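You operate a simulated robot arm through the tools that you are given. There is no shell and no other tool.

The job below is to be done with a simulated robot arm. You get a single attempt, and the scene is never put back.

## Task
Add sand to the mould and ram it with the blue rammer.
Fine: one full yellow scoop from the green bin; ram it firm; put both tools back. Set down upright: yellow scoop, what you pick out.

The check looks at the end state, three seconds after you hand in, the way a careful person would. Anything else that was tipped, shoved, dropped, spilled or broken makes it a failure.

## Robot
A 6-joint arm with a two-finger parallel gripper, fixed in place. Base frame: the origin is at the foot of the arm, x ahead of it, y to its left, z up; the work surface is at about z = 0. Units: m, rad, N and s.
With the tool pointing down near the work surface it reaches from about 0.14 to 0.58 m from the base axis. Its first joint turns from -1.152 to 1.152 rad. Payload 2.1 kg.
Tool frame: the origin (TCP) lies between the finger pads and is the grasp point; the fingertips stand 0.03 m ahead of it; z points along the fingers, y is the line along which they close. The gripper opens to 0.094 m. The fingers are 0.028 m wide and 0.01 m thick; the gripper's body (0.05 by 0.096 m) begins 0.055 m behind the TCP.
Orientation is told as [roll, pitch, yaw] about the base's x, y, z axes, in that order, counted from this pose: with the fingers straight down and closing along the base's y, the tool's x points along the base's -x, its y along +y and its z along -z.

## Interface
- The arm moves only by the tool apply_moves. Its argument "commands" is one flat list of numbers, 7 for each row, row after row: the opening in per cent of the stroke, from 0 (shut) to 100 (fully open), then the shift along the tool's x, y, z in m, then the turn, a rotation vector about the tool's x, y, z in rad. In form: [claw, x, y, z, rx, ry, rz, claw, x, y, z, rx, ry, rz, ...]. A call has 1 to 20 rows; each row shifts and turns the commanded pose from where the row before left it, along the tool's axes as they then stand. Each row takes 0.2 s and may step no farther than 0.05 m and 0.15 rad from the row before; otherwise, or with a gripper value out of range, the whole call is refused. A pose out of reach is approached as far as the arm can. The call stops where the force on the tool passes 40 N (or 10 N more than at its start, if that is more) or the arm is blocked; 0.2 s more then pass. Each finger travels about 0.072 m/s and halts on what it meets, pressing with about 36 N; the grip force reading is that of the motor and also rises with nothing between the fingers. The clock runs only during rows and for 0.2 s after the last one: add rows that do not move to give the fingers time. It gives the time, the measured TCP pose, the force on the tool (base axes), the opening and the grip force at its end, in the units of the frame above (readings bear some noise), with the torque about the TCP (base axes, N m) and any sound that the robot's microphone picked up.
- Cameras (640 x 400 px; columns grow to the right, rows downward): "scene" is fixed at [0.0492, -0.3674, 0.4872]; the picture's right is [0.81, -0.58, 0.00], its down [-0.31, -0.44, -0.84] and it looks along [0.49, 0.69, -0.54] (base axes); focal length 214 px, centre (320, 200). "wrist" rides on the gripper at [0.076, 0.014, -0.102] in the tool frame; the picture's right is [-0.18, 0.98, 0.00], its down [-0.75, -0.14, -0.64] and it looks along [-0.63, -0.12, 0.77] (tool axes); focal length 243 px, centre (320, 200). There is no depth. A picture from a camera that has moved, and an enlarged one, comes with that camera's place and axes in the base frame and with its lens.
- get_image(camera): a new picture of that camera. The clock stands still meanwhile.
- enlarge(camera, box): a new picture of the part [left, top, right, bottom] of that camera's present view, enlarged. The clock stands still meanwhile.
- sign_off(): hands the job in; it is judged then, once.

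Places have to be worked out from the pictures, the camera data and where the tool is seen. Open the gripper and draw the arm clear of the work before you hand the job in, unless the task says otherwise.

The tools are called after ">>>" by a JSON object that holds its "name" and its "arguments". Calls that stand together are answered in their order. apply_moves: Moves the arm, as the interface text tells. Its arguments: {"type":"object","properties":{"commands":{"type":"array","items":{"type":"number"}}},"required":["commands"]} The other tools are called the same way: get_image (camera) takes a picture; enlarge (camera, box) takes an enlarged picture of a part of a camera's view; sign_off () hands the job in.

At the start:

```text
time_s: 0.0
eef_pos: [0.3041, 0.0588, 0.446]
tool_rot: [-0.001, 0.0, -0.002]
ft_force: [-0.4, -0.3, 0.2]
ft_torque: [-0.01, 0.0, -0.01]
gripper_width: 0.094
gripper_force: 0.1
```

scene: 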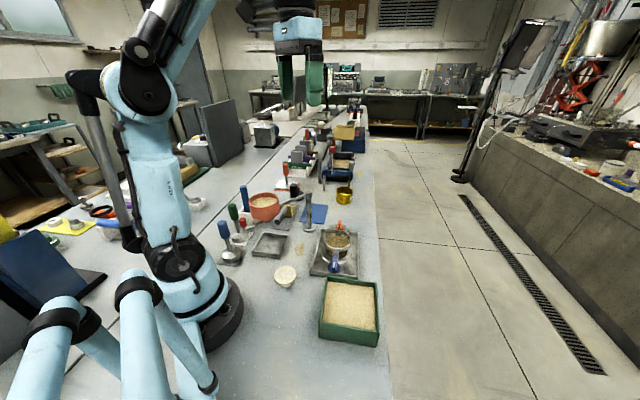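
wrist: 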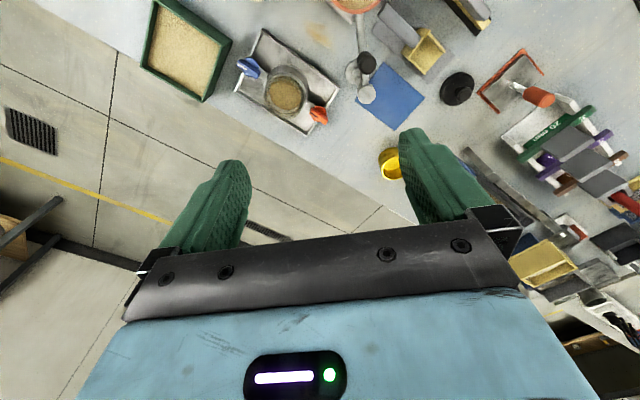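

I start by looking closely at the bench from both cameras to find the green bin, mould, scoop and rammers.

>>> {"name": "enlarge", "arguments": {"camera": "scene", "box": [200, 170, 400, 360]}}

>>> {"name": "enlarge", "arguments": {"camera": "scene", "box": [230, 90, 390, 210]}}

>>> {"name": "enlarge", "arguments": {"camera": "wrist", "box": [130, 0, 480, 210]}}

>>> {"name": "enlarge", "arguments": {"camera": "wrist", "box": [340, 0, 640, 200]}}

```text
2.11 times, centred on (300, 265) of scene
camera zoom: at [0.0492, -0.3674, 0.4872], right [0.81, -0.58, 0.0], down [-0.31, -0.44, -0.84], along [0.49, 0.69, -0.54], focal length 452 px, centre (362, 63)
```

zoom: 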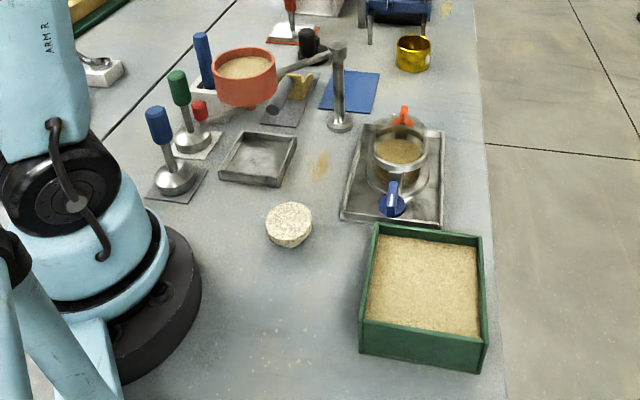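

```text
3.33 times, centred on (310, 150) of scene
camera zoom: at [0.0492, -0.3674, 0.4872], right [0.81, -0.58, 0.0], down [-0.31, -0.44, -0.84], along [0.49, 0.69, -0.54], focal length 715 px, centre (353, 367)
```

zoom: 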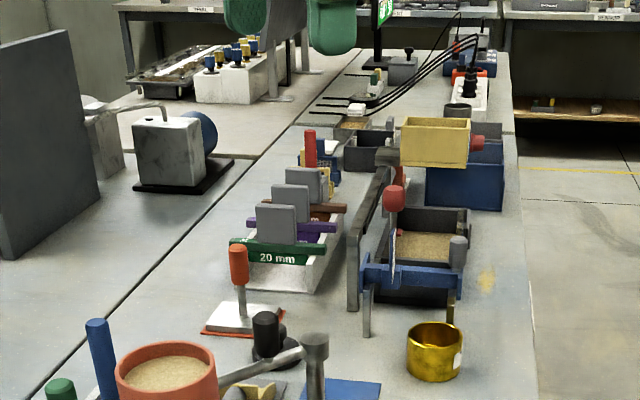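

```text
1.83 times, centred on (305, 105) of wrist
camera zoom: at [0.2259, 0.073, 0.5495], right [0.18, 0.98, 0.0], down [0.75, -0.14, 0.64], along [0.63, -0.12, -0.77], focal length 444 px, centre (347, 374)
```

zoom: 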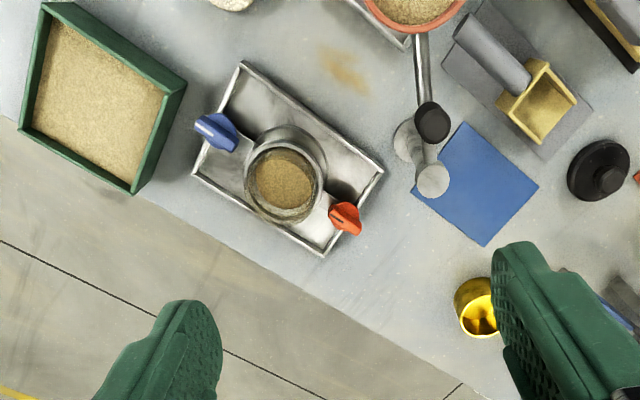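

```text
2.00 times, centred on (490, 100) of wrist
camera zoom: at [0.2259, 0.073, 0.5495], right [0.18, 0.98, 0.0], down [0.75, -0.14, 0.64], along [0.63, -0.12, -0.77], focal length 485 px, centre (-20, 400)
```

zoom: 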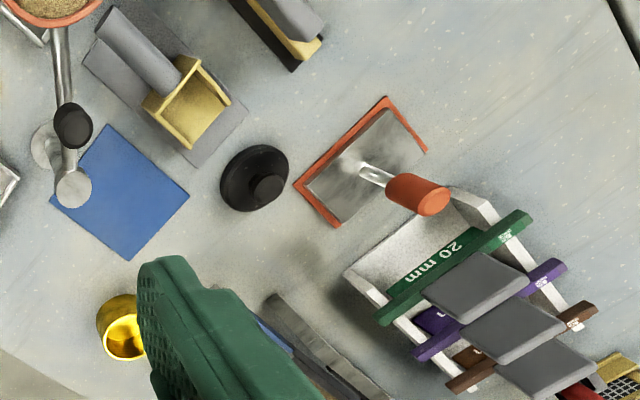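

The rammers, scoop and mould need a closer look, since several look alike. I'm enlarging each group further.

>>> {"name": "enlarge", "arguments": {"camera": "scene", "box": [205, 175, 305, 275]}}

>>> {"name": "enlarge", "arguments": {"camera": "scene", "box": [270, 170, 370, 290]}}

>>> {"name": "enlarge", "arguments": {"camera": "wrist", "box": [220, 20, 350, 140]}}

>>> {"name": "enlarge", "arguments": {"camera": "wrist", "box": [330, 0, 500, 120]}}

>>> {"name": "enlarge", "arguments": {"camera": "scene", "box": [305, 260, 395, 350]}}

```text
4.00 times, centred on (255, 225) of scene
camera zoom: at [0.0492, -0.3674, 0.4872], right [0.81, -0.58, 0.0], down [-0.31, -0.44, -0.84], along [0.49, 0.69, -0.54], focal length 858 px, centre (580, 100)
```

zoom: 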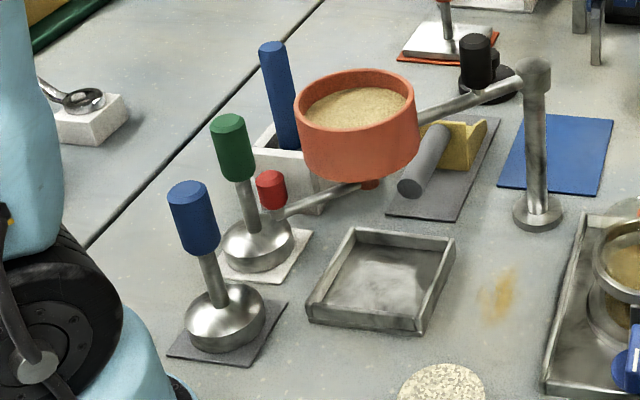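

```text
3.33 times, centred on (320, 230) of scene
camera zoom: at [0.0492, -0.3674, 0.4872], right [0.81, -0.58, 0.0], down [-0.31, -0.44, -0.84], along [0.49, 0.69, -0.54], focal length 715 px, centre (320, 100)
```

zoom: 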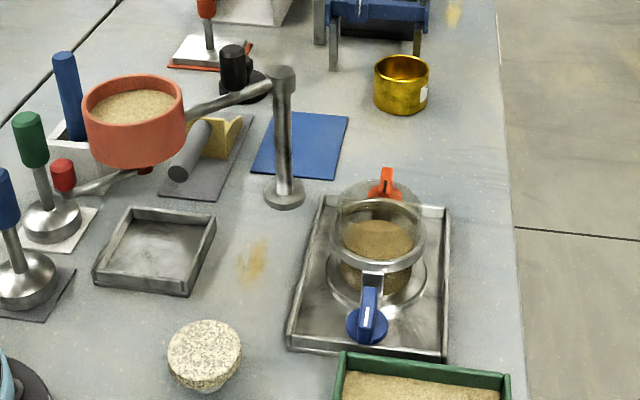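

```text
3.33 times, centred on (285, 80) of wrist
camera zoom: at [0.2259, 0.073, 0.5495], right [0.18, 0.98, 0.0], down [0.75, -0.14, 0.64], along [0.63, -0.12, -0.77], focal length 809 px, centre (437, 600)
```

zoom: 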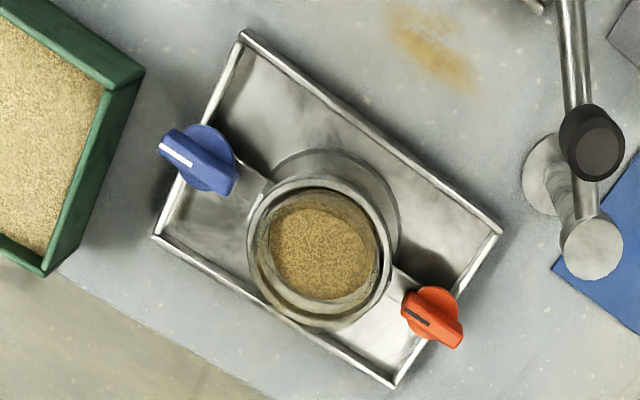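

```text
3.33 times, centred on (415, 60) of wrist
camera zoom: at [0.2259, 0.073, 0.5495], right [0.18, 0.98, 0.0], down [0.75, -0.14, 0.64], along [0.63, -0.12, -0.77], focal length 809 px, centre (3, 667)
```

zoom: 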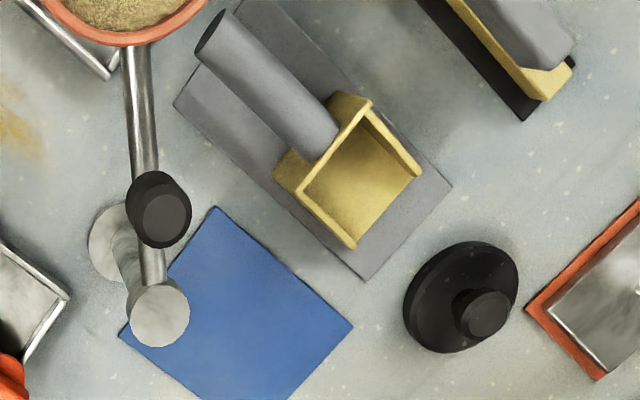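

```text
4.44 times, centred on (350, 305) of scene
camera zoom: at [0.0492, -0.3674, 0.4872], right [0.81, -0.58, 0.0], down [-0.31, -0.44, -0.84], along [0.49, 0.69, -0.54], focal length 953 px, centre (187, -267)
```

zoom: 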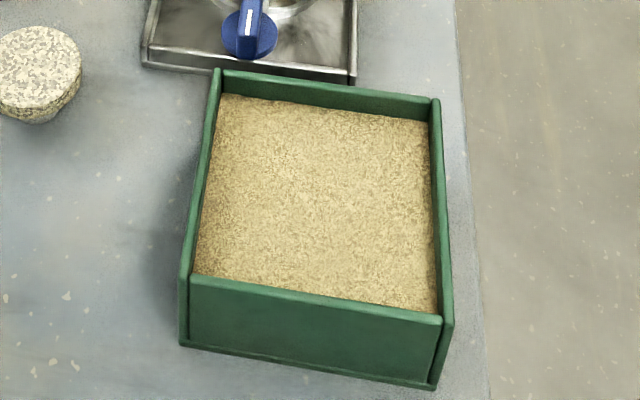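

The scoop lies on its grey mat around (0.30, 0.21), half under a swivel-arm sieve. The rammers stand around (0.10, 0.15) and (0.14, 0.21). I'm moving the wrist camera back and turning it left, staying high, to see them better.

>>> {"name": "apply_moves", "arguments": {"commands": [100, 0.03, -0.015, 0, 0, 0, 0, 100, 0.03, -0.015, 0, 0, 0, 0, 100, 0.03, -0.015, 0, 0, 0, 0, 100, 0, 0, 0, 0, 0, -0.15, 100, 0, 0, 0, 0, 0, -0.15, 100, 0, 0, 0, 0, 0, -0.15, 100, 0, 0, 0, 0, 0, -0.15, 100, 0, 0, 0, 0, 0, -0.15]}}

>>> {"name": "get_image", "arguments": {"camera": "wrist"}}

>>> {"name": "get_image", "arguments": {"camera": "scene"}}

```text
time_s: 1.8
eef_pos: [0.2137, 0.0143, 0.4475]
tool_rot: [0.001, 0.0, 0.752]
ft_force: [-0.1, 0.0, 0.3]
ft_torque: [-0.04, -0.02, -0.01]
gripper_width: 0.094
gripper_force: 0.1
```

```text
taken
camera wrist: at [0.1468, -0.0277, 0.5499], right [-0.54, 0.84, 0.0], down [0.65, 0.41, 0.64], along [0.54, 0.34, -0.77], focal length 243 px, centre (320, 200)
```

wrist: 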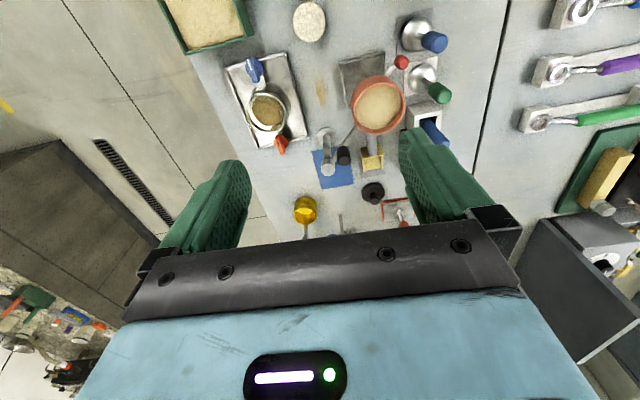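

```text
taken
```

scene: 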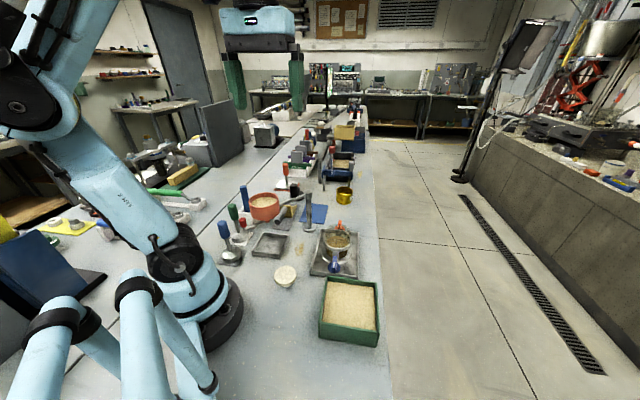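

From here the wrist view covers the whole work area. I'm enlarging the rammers, the scoop and sieve, and the mould.

>>> {"name": "enlarge", "arguments": {"camera": "wrist", "box": [330, 0, 470, 90]}}

>>> {"name": "enlarge", "arguments": {"camera": "wrist", "box": [300, 70, 460, 190]}}

>>> {"name": "enlarge", "arguments": {"camera": "wrist", "box": [210, 30, 330, 160]}}

```text
4.44 times, centred on (400, 45) of wrist
camera zoom: at [0.1468, -0.0277, 0.5499], right [-0.54, 0.84, 0.0], down [0.65, 0.41, 0.64], along [0.54, 0.34, -0.77], focal length 1078 px, centre (-36, 889)
```

zoom: 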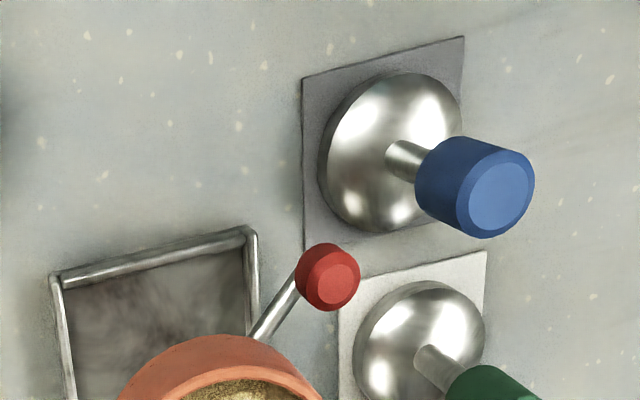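

```text
3.33 times, centred on (380, 130) of wrist
camera zoom: at [0.1468, -0.0277, 0.5499], right [-0.54, 0.84, 0.0], down [0.65, 0.41, 0.64], along [0.54, 0.34, -0.77], focal length 809 px, centre (120, 433)
```

zoom: 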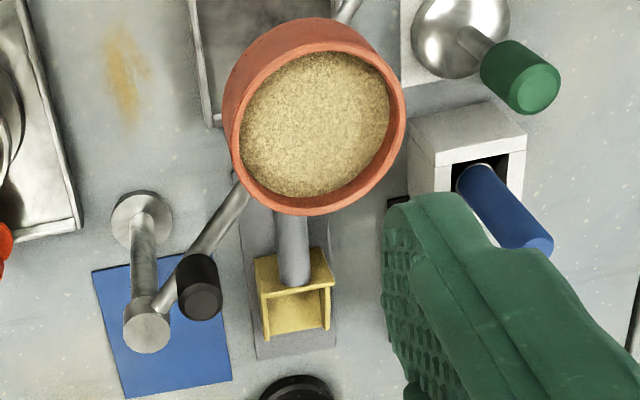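

```text
3.08 times, centred on (270, 95) of wrist
camera zoom: at [0.1468, -0.0277, 0.5499], right [-0.54, 0.84, 0.0], down [0.65, 0.41, 0.64], along [0.54, 0.34, -0.77], focal length 746 px, centre (474, 523)
```

zoom: 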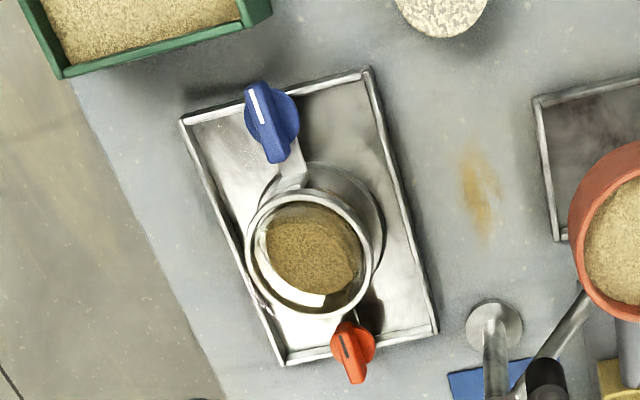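

The front blue-handled tool with the round metal foot on the grey mat matches the green one beside it, so both are rammers. The tall blue handle in the white block is something else that I'll check. I plan to grip the scoop handle with tool x toward its mouth, so I'm turning the wrist toward yaw -2.36 up high to test that range.

>>> {"name": "apply_moves", "arguments": {"commands": [100, 0, 0, 0, 0, 0, 0.15, 100, 0, 0, 0, 0, 0, 0.15, 100, 0, 0, 0, 0, 0, 0.15, 100, 0, 0, 0, 0, 0, 0.15, 100, 0, 0, 0, 0, 0, 0.15, 100, 0, 0, 0, 0, 0, 0.15, 100, 0, 0, 0, 0, 0, 0.15, 100, 0, 0, 0, 0, 0, 0.15, 100, 0, 0, 0, 0, 0, 0.15, 100, 0, 0, 0, 0, 0, 0.15, 100, 0, 0, 0, 0, 0, 0.15, 100, 0, 0, 0, 0, 0, 0.15, 100, 0, 0, 0, 0, 0, 0.15, 100, 0, 0, 0, 0, 0, 0.15, 100, 0, 0, 0, 0, 0, 0.15, 100, 0, 0, 0, 0, 0, 0.15]}}

>>> {"name": "get_image", "arguments": {"camera": "wrist"}}

```text
time_s: 5.2
eef_pos: [0.2138, 0.0141, 0.4467]
tool_rot: [0.001, 0.0, -1.649]
ft_force: [0.1, -0.6, 0.0]
ft_torque: [0.0, -0.01, -0.01]
gripper_width: 0.0937
gripper_force: 0.1
```

```text
taken
camera wrist: at [0.2323, 0.0884, 0.5498], right [0.96, -0.26, 0.0], down [-0.2, -0.74, 0.64], along [-0.17, -0.62, -0.77], focal length 243 px, centre (320, 200)
```

wrist: 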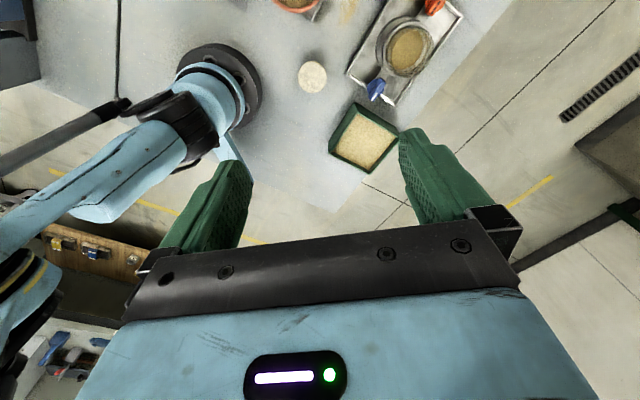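

The wrist turned freely to -1.65. I'm continuing to -2.356 and moving above the far side of the scoop to look back at it.

>>> {"name": "apply_moves", "arguments": {"commands": [100, 0, 0, 0, 0, 0, 0.1414, 100, 0, 0, 0, 0, 0, 0.1414, 100, 0, 0, 0, 0, 0, 0.1414, 100, 0, 0, 0, 0, 0, 0.1414, 100, 0, 0, 0, 0, 0, 0.1414, 100, 0.0415, -0.0142, 0.008, 0, 0, 0, 100, 0.0415, -0.0142, 0.008, 0, 0, 0, 100, 0.0415, -0.0142, 0.008, 0, 0, 0, 100, 0.0415, -0.0142, 0.008, 0, 0, 0, 100, 0.0415, -0.0142, 0.008, 0, 0, 0, 100, 0.0415, -0.0142, 0.008, 0, 0, 0]}}

>>> {"name": "get_image", "arguments": {"camera": "wrist"}}

>>> {"name": "get_image", "arguments": {"camera": "scene"}}

```text
time_s: 7.6
eef_pos: [0.3302, 0.2477, 0.3973]
tool_rot: [-0.001, -0.001, -2.357]
ft_force: [-0.8, -0.1, -1.1]
ft_torque: [-0.03, 0.01, -0.02]
gripper_width: 0.0936
gripper_force: 0.0
```

```text
taken
camera wrist: at [0.3926, 0.293, 0.5011], right [0.57, -0.82, 0.0], down [-0.63, -0.43, 0.64], along [-0.53, -0.36, -0.77], focal length 243 px, centre (320, 200)
```

wrist: 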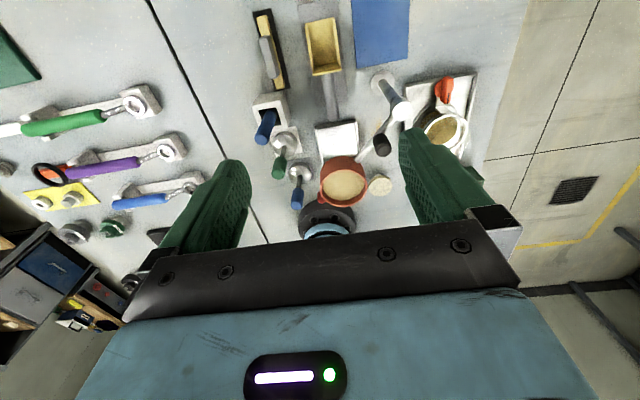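

```text
taken
```

scene: 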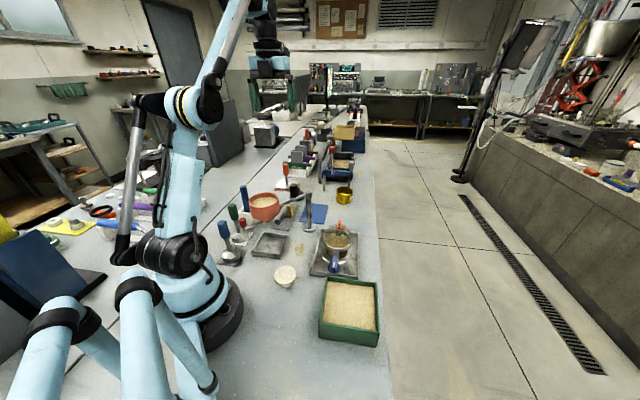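

The wrist reached -2.357 without trouble. I'm enlarging the scoop, the blue tool in the white block, and the rammers from this side.

>>> {"name": "enlarge", "arguments": {"camera": "wrist", "box": [240, 0, 420, 115]}}

>>> {"name": "enlarge", "arguments": {"camera": "wrist", "box": [235, 90, 405, 215]}}

>>> {"name": "enlarge", "arguments": {"camera": "wrist", "box": [290, 10, 350, 50]}}

```text
3.48 times, centred on (330, 58) of wrist
camera zoom: at [0.3926, 0.293, 0.5011], right [0.57, -0.82, 0.0], down [-0.63, -0.43, 0.64], along [-0.53, -0.36, -0.77], focal length 844 px, centre (285, 696)
```

zoom: 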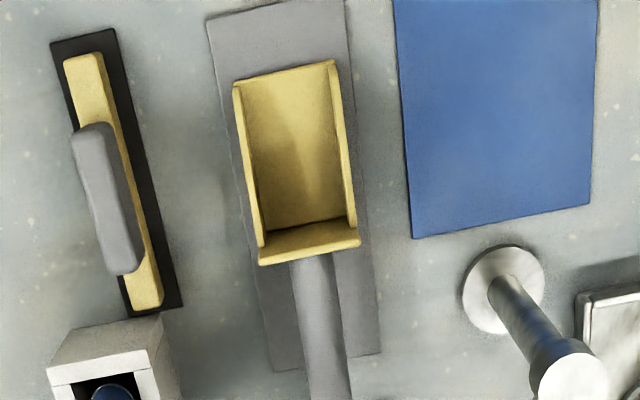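

```text
3.20 times, centred on (320, 152) of wrist
camera zoom: at [0.3926, 0.293, 0.5011], right [0.57, -0.82, 0.0], down [-0.63, -0.43, 0.64], along [-0.53, -0.36, -0.77], focal length 776 px, centre (320, 352)
```

zoom: 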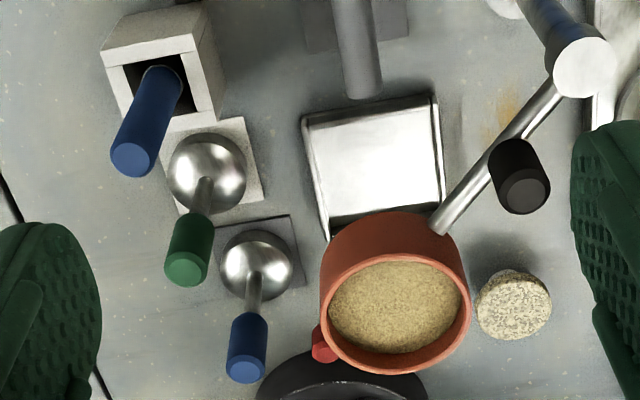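

```text
10.00 times, centred on (320, 30) of wrist
camera zoom: at [0.3926, 0.293, 0.5011], right [0.57, -0.82, 0.0], down [-0.63, -0.43, 0.64], along [-0.53, -0.36, -0.77], focal length 2426 px, centre (320, 1900)
```

zoom: 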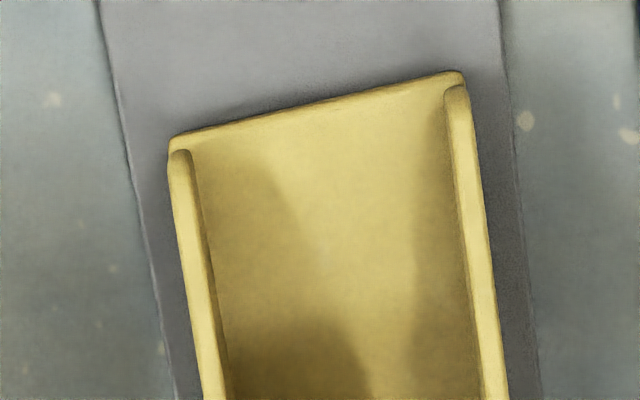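

The only scoop is the square-nosed one. Its mouth centre is about (0.366, 0.277), the back wall about (0.316, 0.226), and the handle axis runs along 45° at z≈0.042. The other yellow thing is a brush. I'm descending to z=0.2 above the handle near the back wall.

>>> {"name": "apply_moves", "arguments": {"commands": [100, -0.0095, 0.001, 0.039, 0, 0, 0, 100, -0.0095, 0.001, 0.039, 0, 0, 0, 100, -0.0095, 0.001, 0.039, 0, 0, 0, 100, -0.0095, 0.001, 0.039, 0, 0, 0, 100, -0.0095, 0.001, 0.039, 0, 0, 0, 100, 0, 0, 0, 0, 0, 0]}}

>>> {"name": "get_image", "arguments": {"camera": "wrist"}}

>>> {"name": "get_image", "arguments": {"camera": "scene"}}

```text
time_s: 9.0
eef_pos: [0.3016, 0.2143, 0.2038]
tool_rot: [0.001, -0.001, -2.356]
ft_force: [0.6, 0.0, 0.2]
ft_torque: [0.0, -0.03, -0.01]
gripper_width: 0.094
gripper_force: 0.0
```

```text
taken
camera wrist: at [0.364, 0.2577, 0.3061], right [0.57, -0.82, 0.0], down [-0.63, -0.43, 0.64], along [-0.53, -0.36, -0.77], focal length 243 px, centre (320, 200)
```

wrist: 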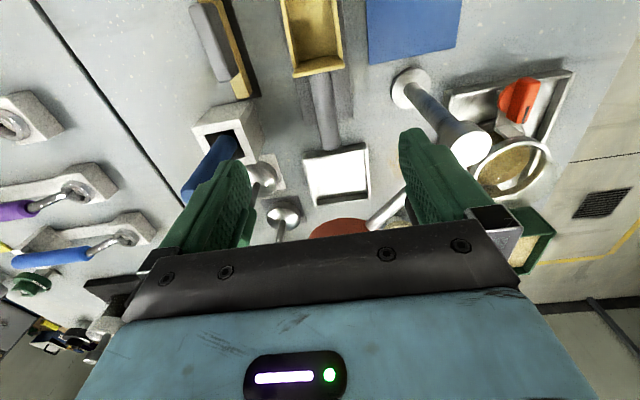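

```text
taken
```

scene: 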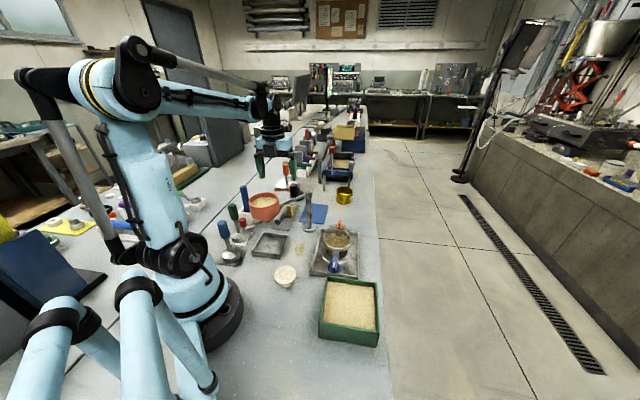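

The approach looks clear and the forearm stays well above the sieve. I'm enlarging the scoop handle in the wrist view to refine the grasp point.

>>> {"name": "enlarge", "arguments": {"camera": "wrist", "box": [260, 0, 380, 160]}}

>>> {"name": "enlarge", "arguments": {"camera": "scene", "box": [240, 140, 330, 220]}}

```text
2.50 times, centred on (320, 80) of wrist
camera zoom: at [0.364, 0.2577, 0.3061], right [0.57, -0.82, 0.0], down [-0.63, -0.43, 0.64], along [-0.53, -0.36, -0.77], focal length 606 px, centre (320, 500)
```

zoom: 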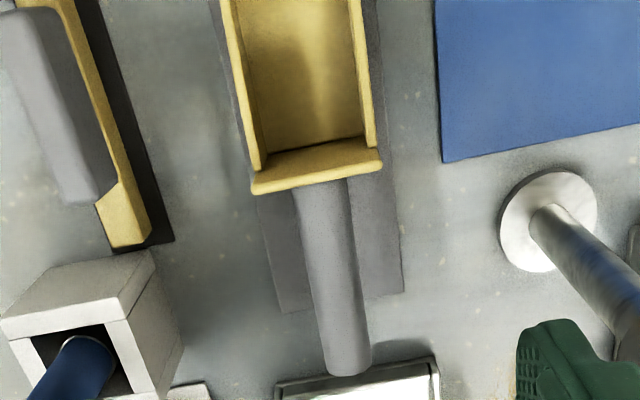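

```text
5.00 times, centred on (285, 180) of scene
camera zoom: at [0.0492, -0.3674, 0.4872], right [0.81, -0.58, 0.0], down [-0.31, -0.44, -0.84], along [0.49, 0.69, -0.54], focal length 1072 px, centre (495, 300)
```

zoom: 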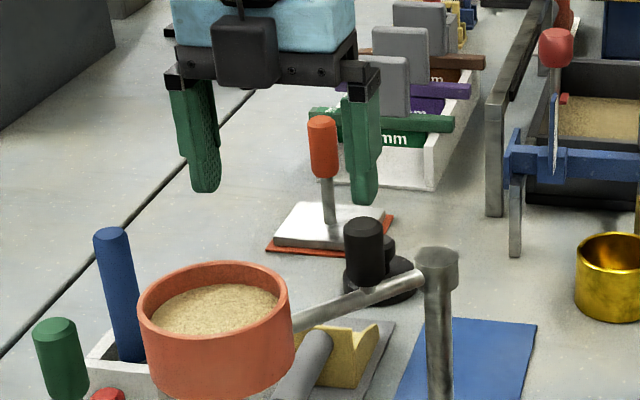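

The handle axis passes through about (0.298, 0.2085), and the wall's outer face is about 24 mm ahead of that. I'm descending to TCP z≈0.058 so the handle sits between the pads ahead of the TCP, then checking before I close.

>>> {"name": "apply_moves", "arguments": {"commands": [100, -0.0066, 0.0016, 0.03, 0, 0, 0, 100, 0, 0, 0.03, 0, 0, 0, 100, 0, 0, 0.03, 0, 0, 0, 100, 0, 0, 0.03, 0, 0, 0, 100, 0, 0, 0.0255, 0, 0, 0, 100, 0, 0, 0, 0, 0, 0]}}

>>> {"name": "get_image", "arguments": {"camera": "wrist"}}

>>> {"name": "enlarge", "arguments": {"camera": "scene", "box": [240, 130, 340, 230]}}

```text
time_s: 10.4
eef_pos: [0.2957, 0.2057, 0.0588]
tool_rot: [-0.001, 0.001, -2.357]
ft_force: [0.4, 0.6, -0.4]
ft_torque: [-0.03, 0.0, 0.02]
gripper_width: 0.094
gripper_force: 0.0
```

```text
taken
camera wrist: at [0.3588, 0.2506, 0.162], right [0.57, -0.82, 0.0], down [-0.63, -0.43, 0.64], along [-0.53, -0.36, -0.77], focal length 243 px, centre (320, 200)
```

wrist: 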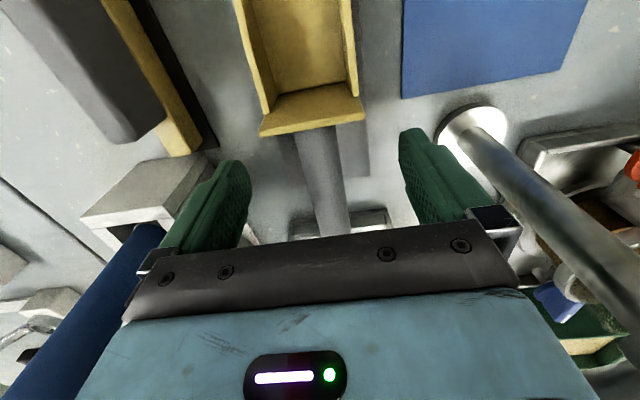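

```text
4.00 times, centred on (290, 180) of scene
camera zoom: at [0.0492, -0.3674, 0.4872], right [0.81, -0.58, 0.0], down [-0.31, -0.44, -0.84], along [0.49, 0.69, -0.54], focal length 858 px, centre (440, 280)
```

zoom: 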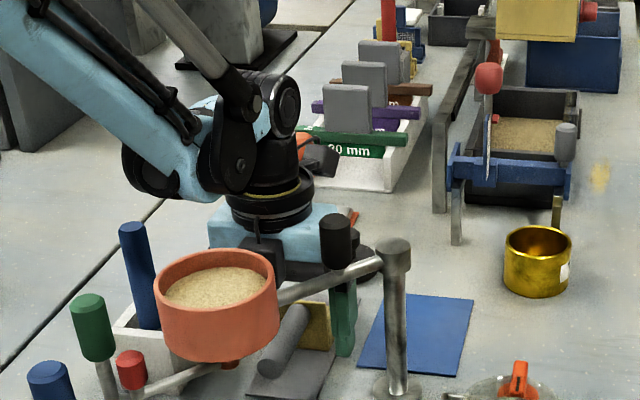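

The handle sits centred between the open fingers with room around the sieve and post. I'm lowering 3 mm and closing.

>>> {"name": "apply_moves", "arguments": {"commands": [100, 0, 0, 0.003, 0, 0, 0, 0, 0, 0, 0, 0, 0, 0, 0, 0, 0, 0, 0, 0, 0, 0, 0, 0, 0, 0, 0, 0, 0, 0, 0, 0, 0, 0, 0, 0, 0, 0, 0, 0, 0, 0]}}

>>> {"name": "get_image", "arguments": {"camera": "wrist"}}

```text
time_s: 11.8
eef_pos: [0.2961, 0.2067, 0.0555]
tool_rot: [0.0, 0.0, -2.357]
ft_force: [1.7, -0.7, 0.7]
ft_torque: [0.01, -0.08, -0.04]
gripper_width: 0.0207
gripper_force: 36.4
```

```text
taken
camera wrist: at [0.3584, 0.2508, 0.1586], right [0.57, -0.82, 0.0], down [-0.63, -0.43, 0.64], along [-0.53, -0.36, -0.77], focal length 243 px, centre (320, 200)
```

wrist: 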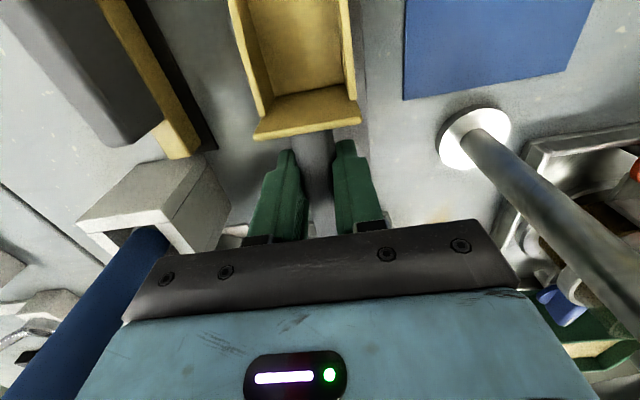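

I've got the handle, 20.7 mm wide with a firm grip. I'm lifting straight up in steps and checking that the scoop stays level and clears the sieve.

>>> {"name": "apply_moves", "arguments": {"commands": [0, 0, 0, -0.02, 0, 0, 0, 0, 0, 0, -0.03, 0, 0, 0, 0, 0, 0, -0.03, 0, 0, 0, 0, 0, 0, -0.03, 0, 0, 0, 0, 0, 0, 0, 0, 0, 0]}}

>>> {"name": "get_image", "arguments": {"camera": "wrist"}}

>>> {"name": "enlarge", "arguments": {"camera": "scene", "box": [240, 110, 340, 210]}}

```text
time_s: 13.0
eef_pos: [0.2971, 0.2071, 0.1663]
tool_rot: [0.0, 0.0, -2.356]
ft_force: [-0.1, 0.0, -1.4]
ft_torque: [-0.08, 0.03, 0.04]
gripper_width: 0.021
gripper_force: 36.1
```

```text
taken
camera wrist: at [0.359, 0.2507, 0.269], right [0.57, -0.82, 0.0], down [-0.63, -0.43, 0.64], along [-0.53, -0.36, -0.77], focal length 243 px, centre (320, 200)
```

wrist: 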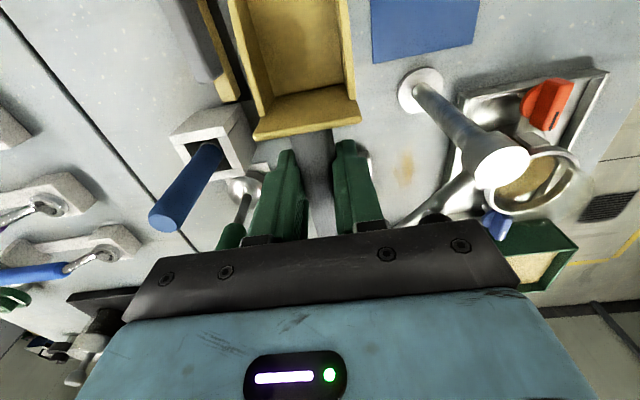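

```text
4.00 times, centred on (290, 160) of scene
camera zoom: at [0.0492, -0.3674, 0.4872], right [0.81, -0.58, 0.0], down [-0.31, -0.44, -0.84], along [0.49, 0.69, -0.54], focal length 858 px, centre (440, 360)
```

zoom: 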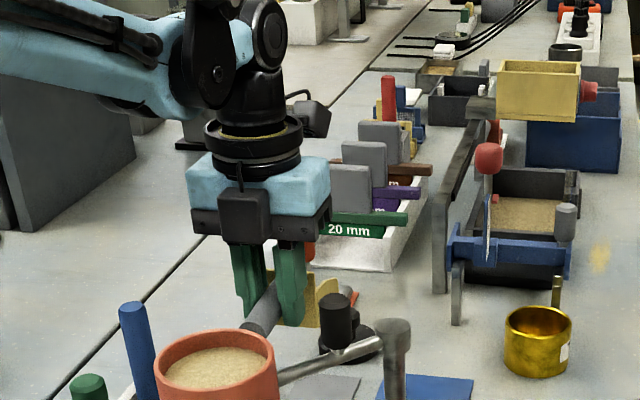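

The scoop is held level and clear. I'm lifting to about z=0.32, then swinging over the green bin while turning yaw to -0.785, so the scoop mouth faces back toward the base.

>>> {"name": "apply_moves", "arguments": {"commands": [0, 0, 0, -0.04, 0, 0, 0, 0, 0, 0, -0.04, 0, 0, 0, 0, 0, 0, -0.04, 0, 0, 0, 0, 0, 0, -0.034, 0, 0, 0, 0, -0.02945, 0.025, 0, 0, 0, -0.15, 0, -0.03285, 0.02032, 0, 0, 0, -0.15, 0, -0.03552, 0.01518, 0, 0, 0, -0.15, 0, -0.0374, 0.0097, 0, 0, 0, -0.15, 0, -0.03842, 0.00399, 0, 0, 0, -0.15, 0, -0.03859, -0.00179, 0, 0, 0, -0.15, 0, -0.03789, -0.00754, 0, 0, 0, -0.15, 0, -0.03633, -0.01312, 0, 0, 0, -0.15, 0, -0.03397, -0.0184, 0, 0, 0, -0.15, 0, -0.03083, -0.02328, 0, 0, 0, -0.15, 0, 0, 0, 0, 0, 0, -0.071, 0, 0, 0, 0, 0, 0, 0]}}

>>> {"name": "get_image", "arguments": {"camera": "wrist"}}

>>> {"name": "get_image", "arguments": {"camera": "scene"}}

```text
time_s: 16.4
eef_pos: [0.2636, -0.1774, 0.3201]
tool_rot: [-0.001, 0.0, -0.784]
ft_force: [-0.2, -0.1, -2.1]
ft_torque: [-0.04, -0.06, 0.01]
gripper_width: 0.0207
gripper_force: 36.0
```

```text
taken
camera wrist: at [0.2189, -0.1146, 0.4229], right [0.82, 0.57, 0.0], down [0.43, -0.63, 0.64], along [0.36, -0.53, -0.77], focal length 243 px, centre (320, 200)
```

wrist: 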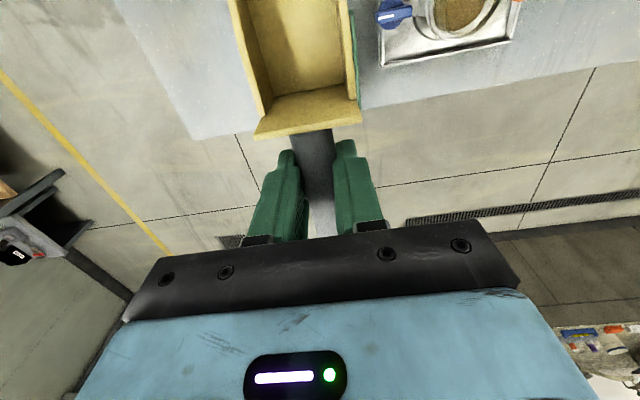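

```text
taken
```

scene: 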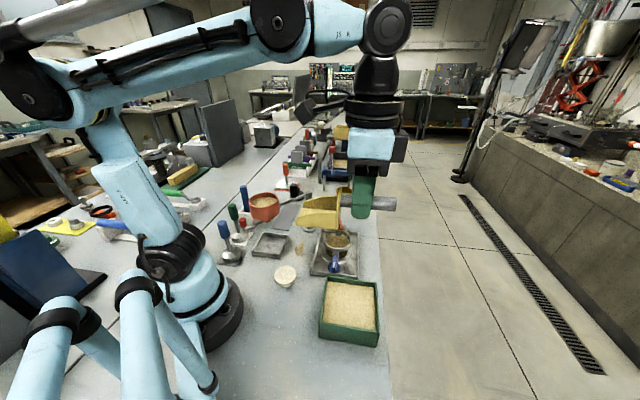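

The scoop is now side-on in the scene view, so I'm enlarging it to read its profile. I'm also enlarging the bin to confirm its edges.

>>> {"name": "enlarge", "arguments": {"camera": "scene", "box": [290, 170, 410, 245]}}

>>> {"name": "enlarge", "arguments": {"camera": "scene", "box": [310, 270, 390, 350]}}

```text
5.33 times, centred on (350, 208) of scene
camera zoom: at [0.0492, -0.3674, 0.4872], right [0.81, -0.58, 0.0], down [-0.31, -0.44, -0.84], along [0.49, 0.69, -0.54], focal length 1144 px, centre (160, 160)
```

zoom: 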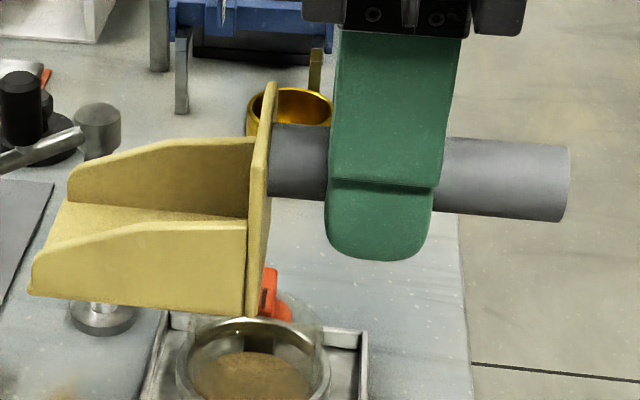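

```text
5.00 times, centred on (350, 310) of scene
camera zoom: at [0.0492, -0.3674, 0.4872], right [0.81, -0.58, 0.0], down [-0.31, -0.44, -0.84], along [0.49, 0.69, -0.54], focal length 1072 px, centre (170, -350)
```

zoom: 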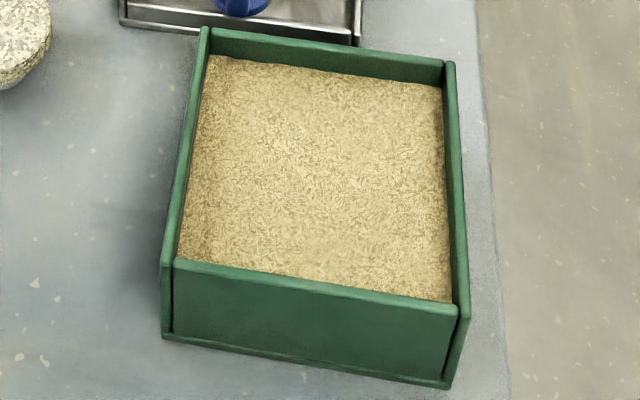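

The rim comes out at z≈0.06 with the sand at ≈0.046, and the bin centre is about (0.259, -0.184). Next I back the scoop off along its axis and tilt the mouth 45° down above the bin, then look.

>>> {"name": "apply_moves", "arguments": {"commands": [0, -0.0405, -0.004, 0, 0, 0, 0, 0, -0.0405, -0.004, 0, 0, 0, 0, 0, 0, 0, 0, 0, -0.131, 0, 0, 0, 0, 0, 0, -0.131, 0, 0, 0, 0, 0, 0, -0.131, 0, 0, 0, 0, 0, 0, -0.131, 0, 0, 0, 0, 0, 0, -0.131, 0, 0, 0, 0, 0, 0, -0.131, 0, 0, 0, 0, 0, 0, 0, 0]}}

>>> {"name": "get_image", "arguments": {"camera": "scene"}}

>>> {"name": "enlarge", "arguments": {"camera": "scene", "box": [290, 190, 410, 350]}}

>>> {"name": "get_image", "arguments": {"camera": "wrist"}}

```text
time_s: 18.4
eef_pos: [0.3166, -0.2395, 0.3191]
tool_rot: [-0.001, -0.789, -0.785]
ft_force: [-0.5, -0.4, -1.3]
ft_torque: [0.0, 0.0, -0.01]
gripper_width: 0.0208
gripper_force: 35.7
```

```text
taken
```

scene: 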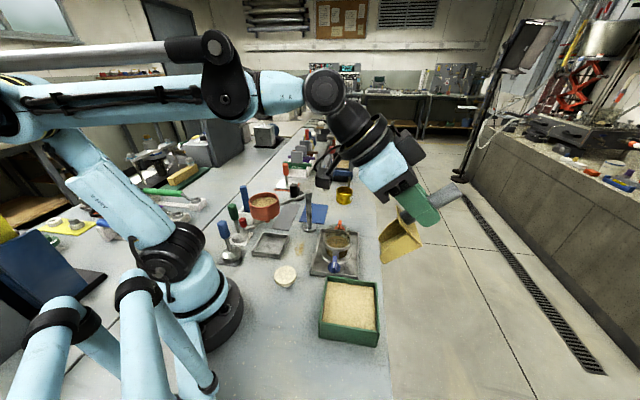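

```text
2.50 times, centred on (350, 270) of scene
camera zoom: at [0.0492, -0.3673, 0.4872], right [0.81, -0.58, 0.0], down [-0.31, -0.44, -0.84], along [0.49, 0.69, -0.54], focal length 536 px, centre (245, 25)
```

zoom: 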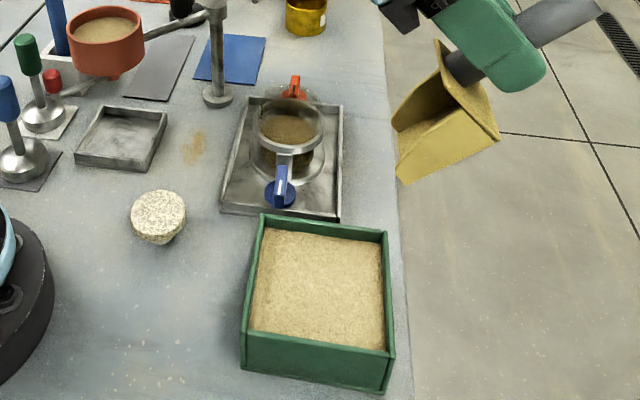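

```text
taken
camera wrist: at [0.2353, -0.1407, 0.3378], right [0.79, 0.6, 0.13], down [-0.05, -0.15, 0.99], along [0.62, -0.78, -0.09], focal length 243 px, centre (320, 200)
```

wrist: 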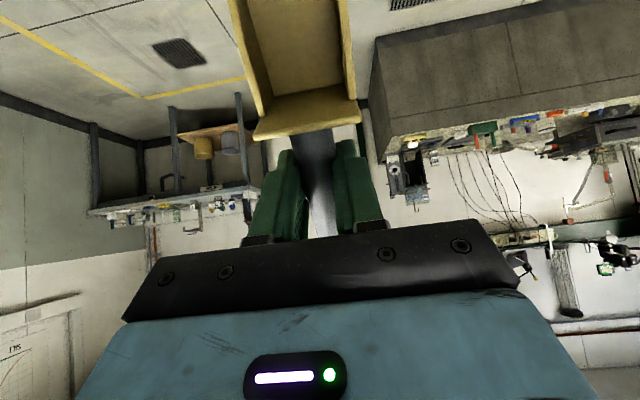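

Tilted 45°, and the mouth edge projects right where I computed it. I'm lowering vertically until the mouth edge is just above rim height at the outer side of the bin, then checking alignment.

>>> {"name": "apply_moves", "arguments": {"commands": [0, 0.0242, -0.001, 0.0242, 0, 0, 0, 0, 0.0242, 0, 0.0242, 0, 0, 0, 0, 0.0242, 0, 0.0242, 0, 0, 0, 0, 0.0212, 0, 0.0212, 0, 0, 0, 0, 0, 0, 0, 0, 0, 0]}}

>>> {"name": "enlarge", "arguments": {"camera": "scene", "box": [300, 240, 410, 350]}}

```text
time_s: 19.6
eef_pos: [0.3174, -0.2409, 0.1863]
tool_rot: [0.0, -0.787, -0.786]
ft_force: [0.8, 0.7, -0.8]
ft_torque: [-0.02, 0.0, 0.02]
gripper_width: 0.0209
gripper_force: 36.3
```

```text
3.64 times, centred on (355, 295) of scene
camera zoom: at [0.0492, -0.3674, 0.4872], right [0.81, -0.58, 0.0], down [-0.31, -0.44, -0.84], along [0.49, 0.69, -0.54], focal length 780 px, centre (193, -146)
```

zoom: 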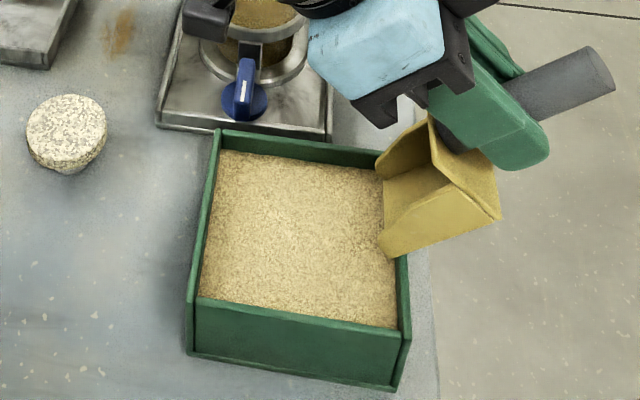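

The mouth sits just inside the outer wall, centred across the bin. I'm driving it in along the scoop's own floor direction in small steps.

>>> {"name": "apply_moves", "arguments": {"commands": [0, 0.0057, 0, 0.0057, 0, 0, 0, 0, 0.0145, 0, 0, 0, 0, 0, 0, 0.0145, 0, 0, 0, 0, 0, 0, 0.0145, 0, 0, 0, 0, 0, 0, 0, 0, 0, 0, 0, 0]}}

>>> {"name": "enlarge", "arguments": {"camera": "scene", "box": [300, 240, 410, 350]}}

```text
time_s: 20.6
eef_pos: [0.2993, -0.2241, 0.1535]
tool_rot: [-0.003, -0.804, -0.778]
ft_force: [-0.4, -2.2, 5.9]
ft_torque: [0.17, 0.09, 0.05]
gripper_width: 0.0211
gripper_force: 35.7
stopped in row 5: the force on the tool passed its limit at 53 N (the readings are from after the stop); the commanded pose is now the measured one
```

```text
3.64 times, centred on (355, 295) of scene
camera zoom: at [0.0492, -0.3673, 0.4872], right [0.81, -0.58, 0.0], down [-0.31, -0.44, -0.84], along [0.49, 0.69, -0.54], focal length 780 px, centre (193, -146)
```

zoom: 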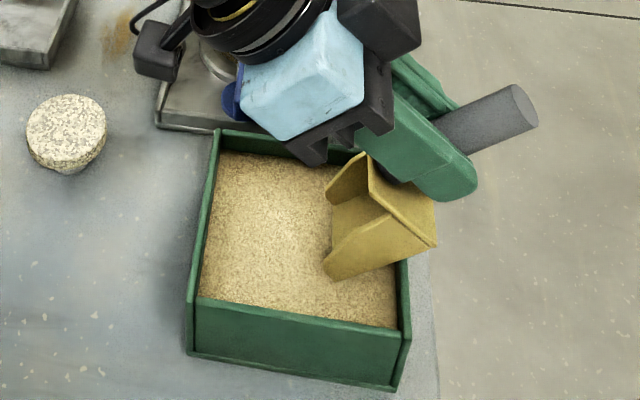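

The mouth edge has just met the sand surface at z≈0.046 and the force spiked to 53 N before settling at about 6 N. I'm looking closely to see whether the edge went in or is resting on the surface.

>>> {"name": "enlarge", "arguments": {"camera": "scene", "box": [335, 275, 385, 325]}}

>>> {"name": "get_image", "arguments": {"camera": "wrist"}}

```text
8.00 times, centred on (360, 300) of scene
camera zoom: at [0.0492, -0.3673, 0.4872], right [0.81, -0.58, 0.0], down [-0.31, -0.44, -0.84], along [0.49, 0.69, -0.54], focal length 1716 px, centre (0, -600)
```

zoom: 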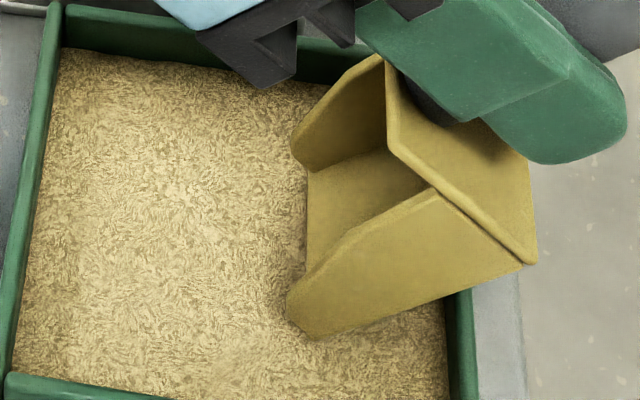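

```text
taken
camera wrist: at [0.2177, -0.1237, 0.1703], right [0.78, 0.61, 0.13], down [-0.06, -0.14, 0.99], along [0.62, -0.78, -0.08], focal length 243 px, centre (320, 200)
```

wrist: 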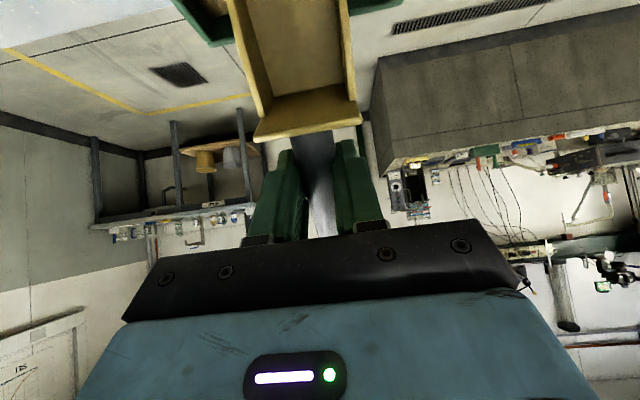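

The edge is at the surface and the reaction is vertical, so the sand itself resists. I'm pushing on very slowly along the scoop's axis to see how the resistance behaves.

>>> {"name": "apply_moves", "arguments": {"commands": [0, 0.002, 0, 0, 0, 0, 0, 0, 0.002, 0, 0, 0, 0, 0, 0, 0, 0, 0, 0, 0, 0]}}

```text
time_s: 21.2
eef_pos: [0.2987, -0.2225, 0.1539]
tool_rot: [-0.005, -0.813, -0.778]
ft_force: [-1.1, -1.0, 6.2]
ft_torque: [0.17, 0.23, 0.08]
gripper_width: 0.0209
gripper_force: 36.1
stopped in row 3: the force on the tool passed its limit at 43 N (the readings are from after the stop); the commanded pose is now the measured one
```

The edge still hasn't gone down; it only slid a little forward. I'm backing off a few millimetres to see whether the sand surface took any mark.

>>> {"name": "apply_moves", "arguments": {"commands": [0, -0.015, 0, -0.005, 0, 0, 0, 0, -0.015, 0, -0.005, 0, 0, 0, 0, 0, 0, 0, 0, 0, 0]}}

>>> {"name": "enlarge", "arguments": {"camera": "scene", "box": [310, 265, 390, 345]}}

```text
time_s: 22.0
eef_pos: [0.3082, -0.2315, 0.1807]
tool_rot: [-0.004, -0.813, -0.778]
ft_force: [-0.2, 0.2, -1.6]
ft_torque: [0.02, -0.05, 0.03]
gripper_width: 0.0209
gripper_force: 36.0
```

```text
5.00 times, centred on (350, 305) of scene
camera zoom: at [0.0492, -0.3674, 0.4872], right [0.81, -0.58, 0.0], down [-0.31, -0.44, -0.84], along [0.49, 0.69, -0.54], focal length 1072 px, centre (170, -325)
```

zoom: 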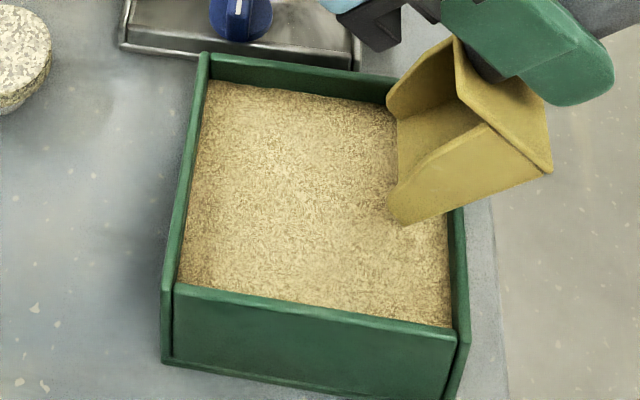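

There's no mark at all on the sand. I'll try a shallower attack: tilt back to about 30°, touch down gently, then draw the mouth forward along the bin to see whether it starts loading.

>>> {"name": "apply_moves", "arguments": {"commands": [0, 0, 0, 0, 0, 0.1445, 0, 0, 0, 0, 0, 0, 0.1445, 0, 0, 0.0037, 0, 0.0161, 0, 0, 0, 0, 0, 0, 0.0161, 0, 0, 0, 0, 0.002, 0, 0.0035, 0, 0, 0, 0, 0, 0, 0, 0, 0, 0]}}

>>> {"name": "enlarge", "arguments": {"camera": "scene", "box": [310, 265, 390, 345]}}

```text
time_s: 23.4
eef_pos: [0.3179, -0.2414, 0.1487]
tool_rot: [-0.002, -0.523, -0.779]
ft_force: [-1.2, -0.6, -0.6]
ft_torque: [0.0, -0.03, 0.01]
gripper_width: 0.0209
gripper_force: 35.5
```

```text
5.00 times, centred on (350, 305) of scene
camera zoom: at [0.0492, -0.3674, 0.4872], right [0.81, -0.58, 0.0], down [-0.31, -0.44, -0.84], along [0.49, 0.69, -0.54], focal length 1072 px, centre (170, -325)
```

zoom: 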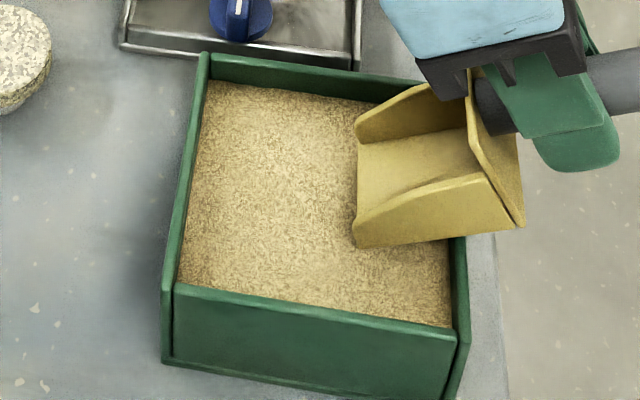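

The mouth edge is hovering about 7 mm over the sand. I'm lowering in 2 mm steps until it touches.

>>> {"name": "apply_moves", "arguments": {"commands": [0, 0.001, 0, 0.00173, 0, 0, 0, 0, 0.001, 0, 0.00173, 0, 0, 0, 0, 0.001, 0, 0.00173, 0, 0, 0, 0, 0, 0, 0, 0, 0, 0]}}

```text
time_s: 24.4
eef_pos: [0.3188, -0.2402, 0.1421]
tool_rot: [-0.003, -0.523, -0.779]
ft_force: [0.9, 1.4, -1.2]
ft_torque: [0.0, -0.01, 0.02]
gripper_width: 0.021
gripper_force: 36.0
```

No contact yet with the edge at about 47 mm. I'm advancing edge-first along the scoop's 30° floor line in 3 mm steps.

>>> {"name": "apply_moves", "arguments": {"commands": [0, 0.003, 0, 0, 0, 0, 0, 0, 0.003, 0, 0, 0, 0, 0, 0, 0.003, 0, 0, 0, 0, 0, 0, 0.003, 0, 0, 0, 0, 0]}}

```text
time_s: 25.3
eef_pos: [0.3148, -0.238, 0.1394]
tool_rot: [-0.003, -0.536, -0.779]
ft_force: [0.3, -0.5, 7.9]
ft_torque: [0.31, 0.33, -0.04]
gripper_width: 0.0212
gripper_force: 36.1
stopped in row 4: the force on the tool passed its limit at 43 N (the readings are from after the stop); the commanded pose is now the measured one
```

The edge stops at about 44 mm again, so the surface is firm. I'm now dragging it forward level with the surface under this light contact.

>>> {"name": "apply_moves", "arguments": {"commands": [0, 0.0069, 0, -0.0041, 0, 0, 0, 0, 0.0069, 0, -0.0041, 0, 0, 0, 0, 0.0069, 0, -0.0041, 0, 0, 0, 0, 0.0069, 0, -0.0041, 0, 0, 0, 0, 0.0069, 0, -0.0041, 0, 0, 0]}}

>>> {"name": "enlarge", "arguments": {"camera": "scene", "box": [310, 265, 390, 345]}}

>>> {"name": "get_image", "arguments": {"camera": "wrist"}}

```text
time_s: 26.5
eef_pos: [0.2873, -0.2097, 0.14]
tool_rot: [-0.003, -0.535, -0.78]
ft_force: [0.1, -0.1, -1.3]
ft_torque: [0.0, -0.01, -0.01]
gripper_width: 0.0211
gripper_force: 36.5
```

```text
5.00 times, centred on (350, 305) of scene
camera zoom: at [0.0492, -0.3674, 0.4872], right [0.81, -0.58, 0.0], down [-0.31, -0.44, -0.84], along [0.49, 0.69, -0.54], focal length 1072 px, centre (170, -325)
```

zoom: 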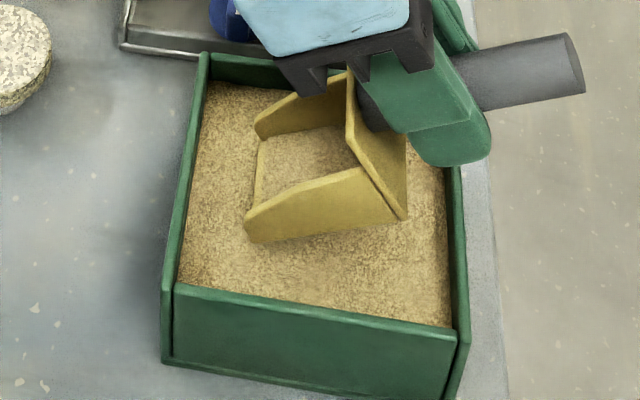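

```text
taken
camera wrist: at [0.2114, -0.1163, 0.1898], right [0.8, 0.59, 0.09], down [0.13, -0.32, 0.94], along [0.58, -0.74, -0.34], focal length 243 px, centre (320, 200)
```

wrist: 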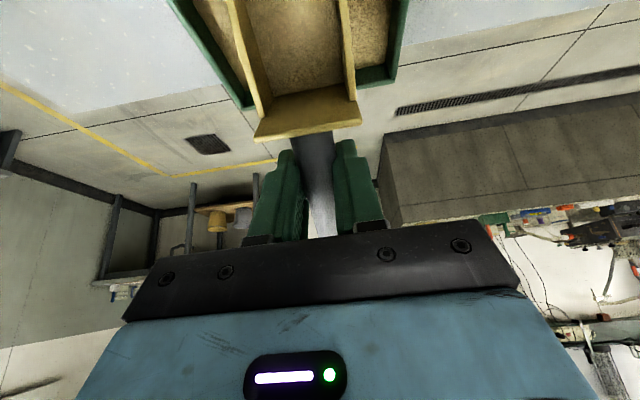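

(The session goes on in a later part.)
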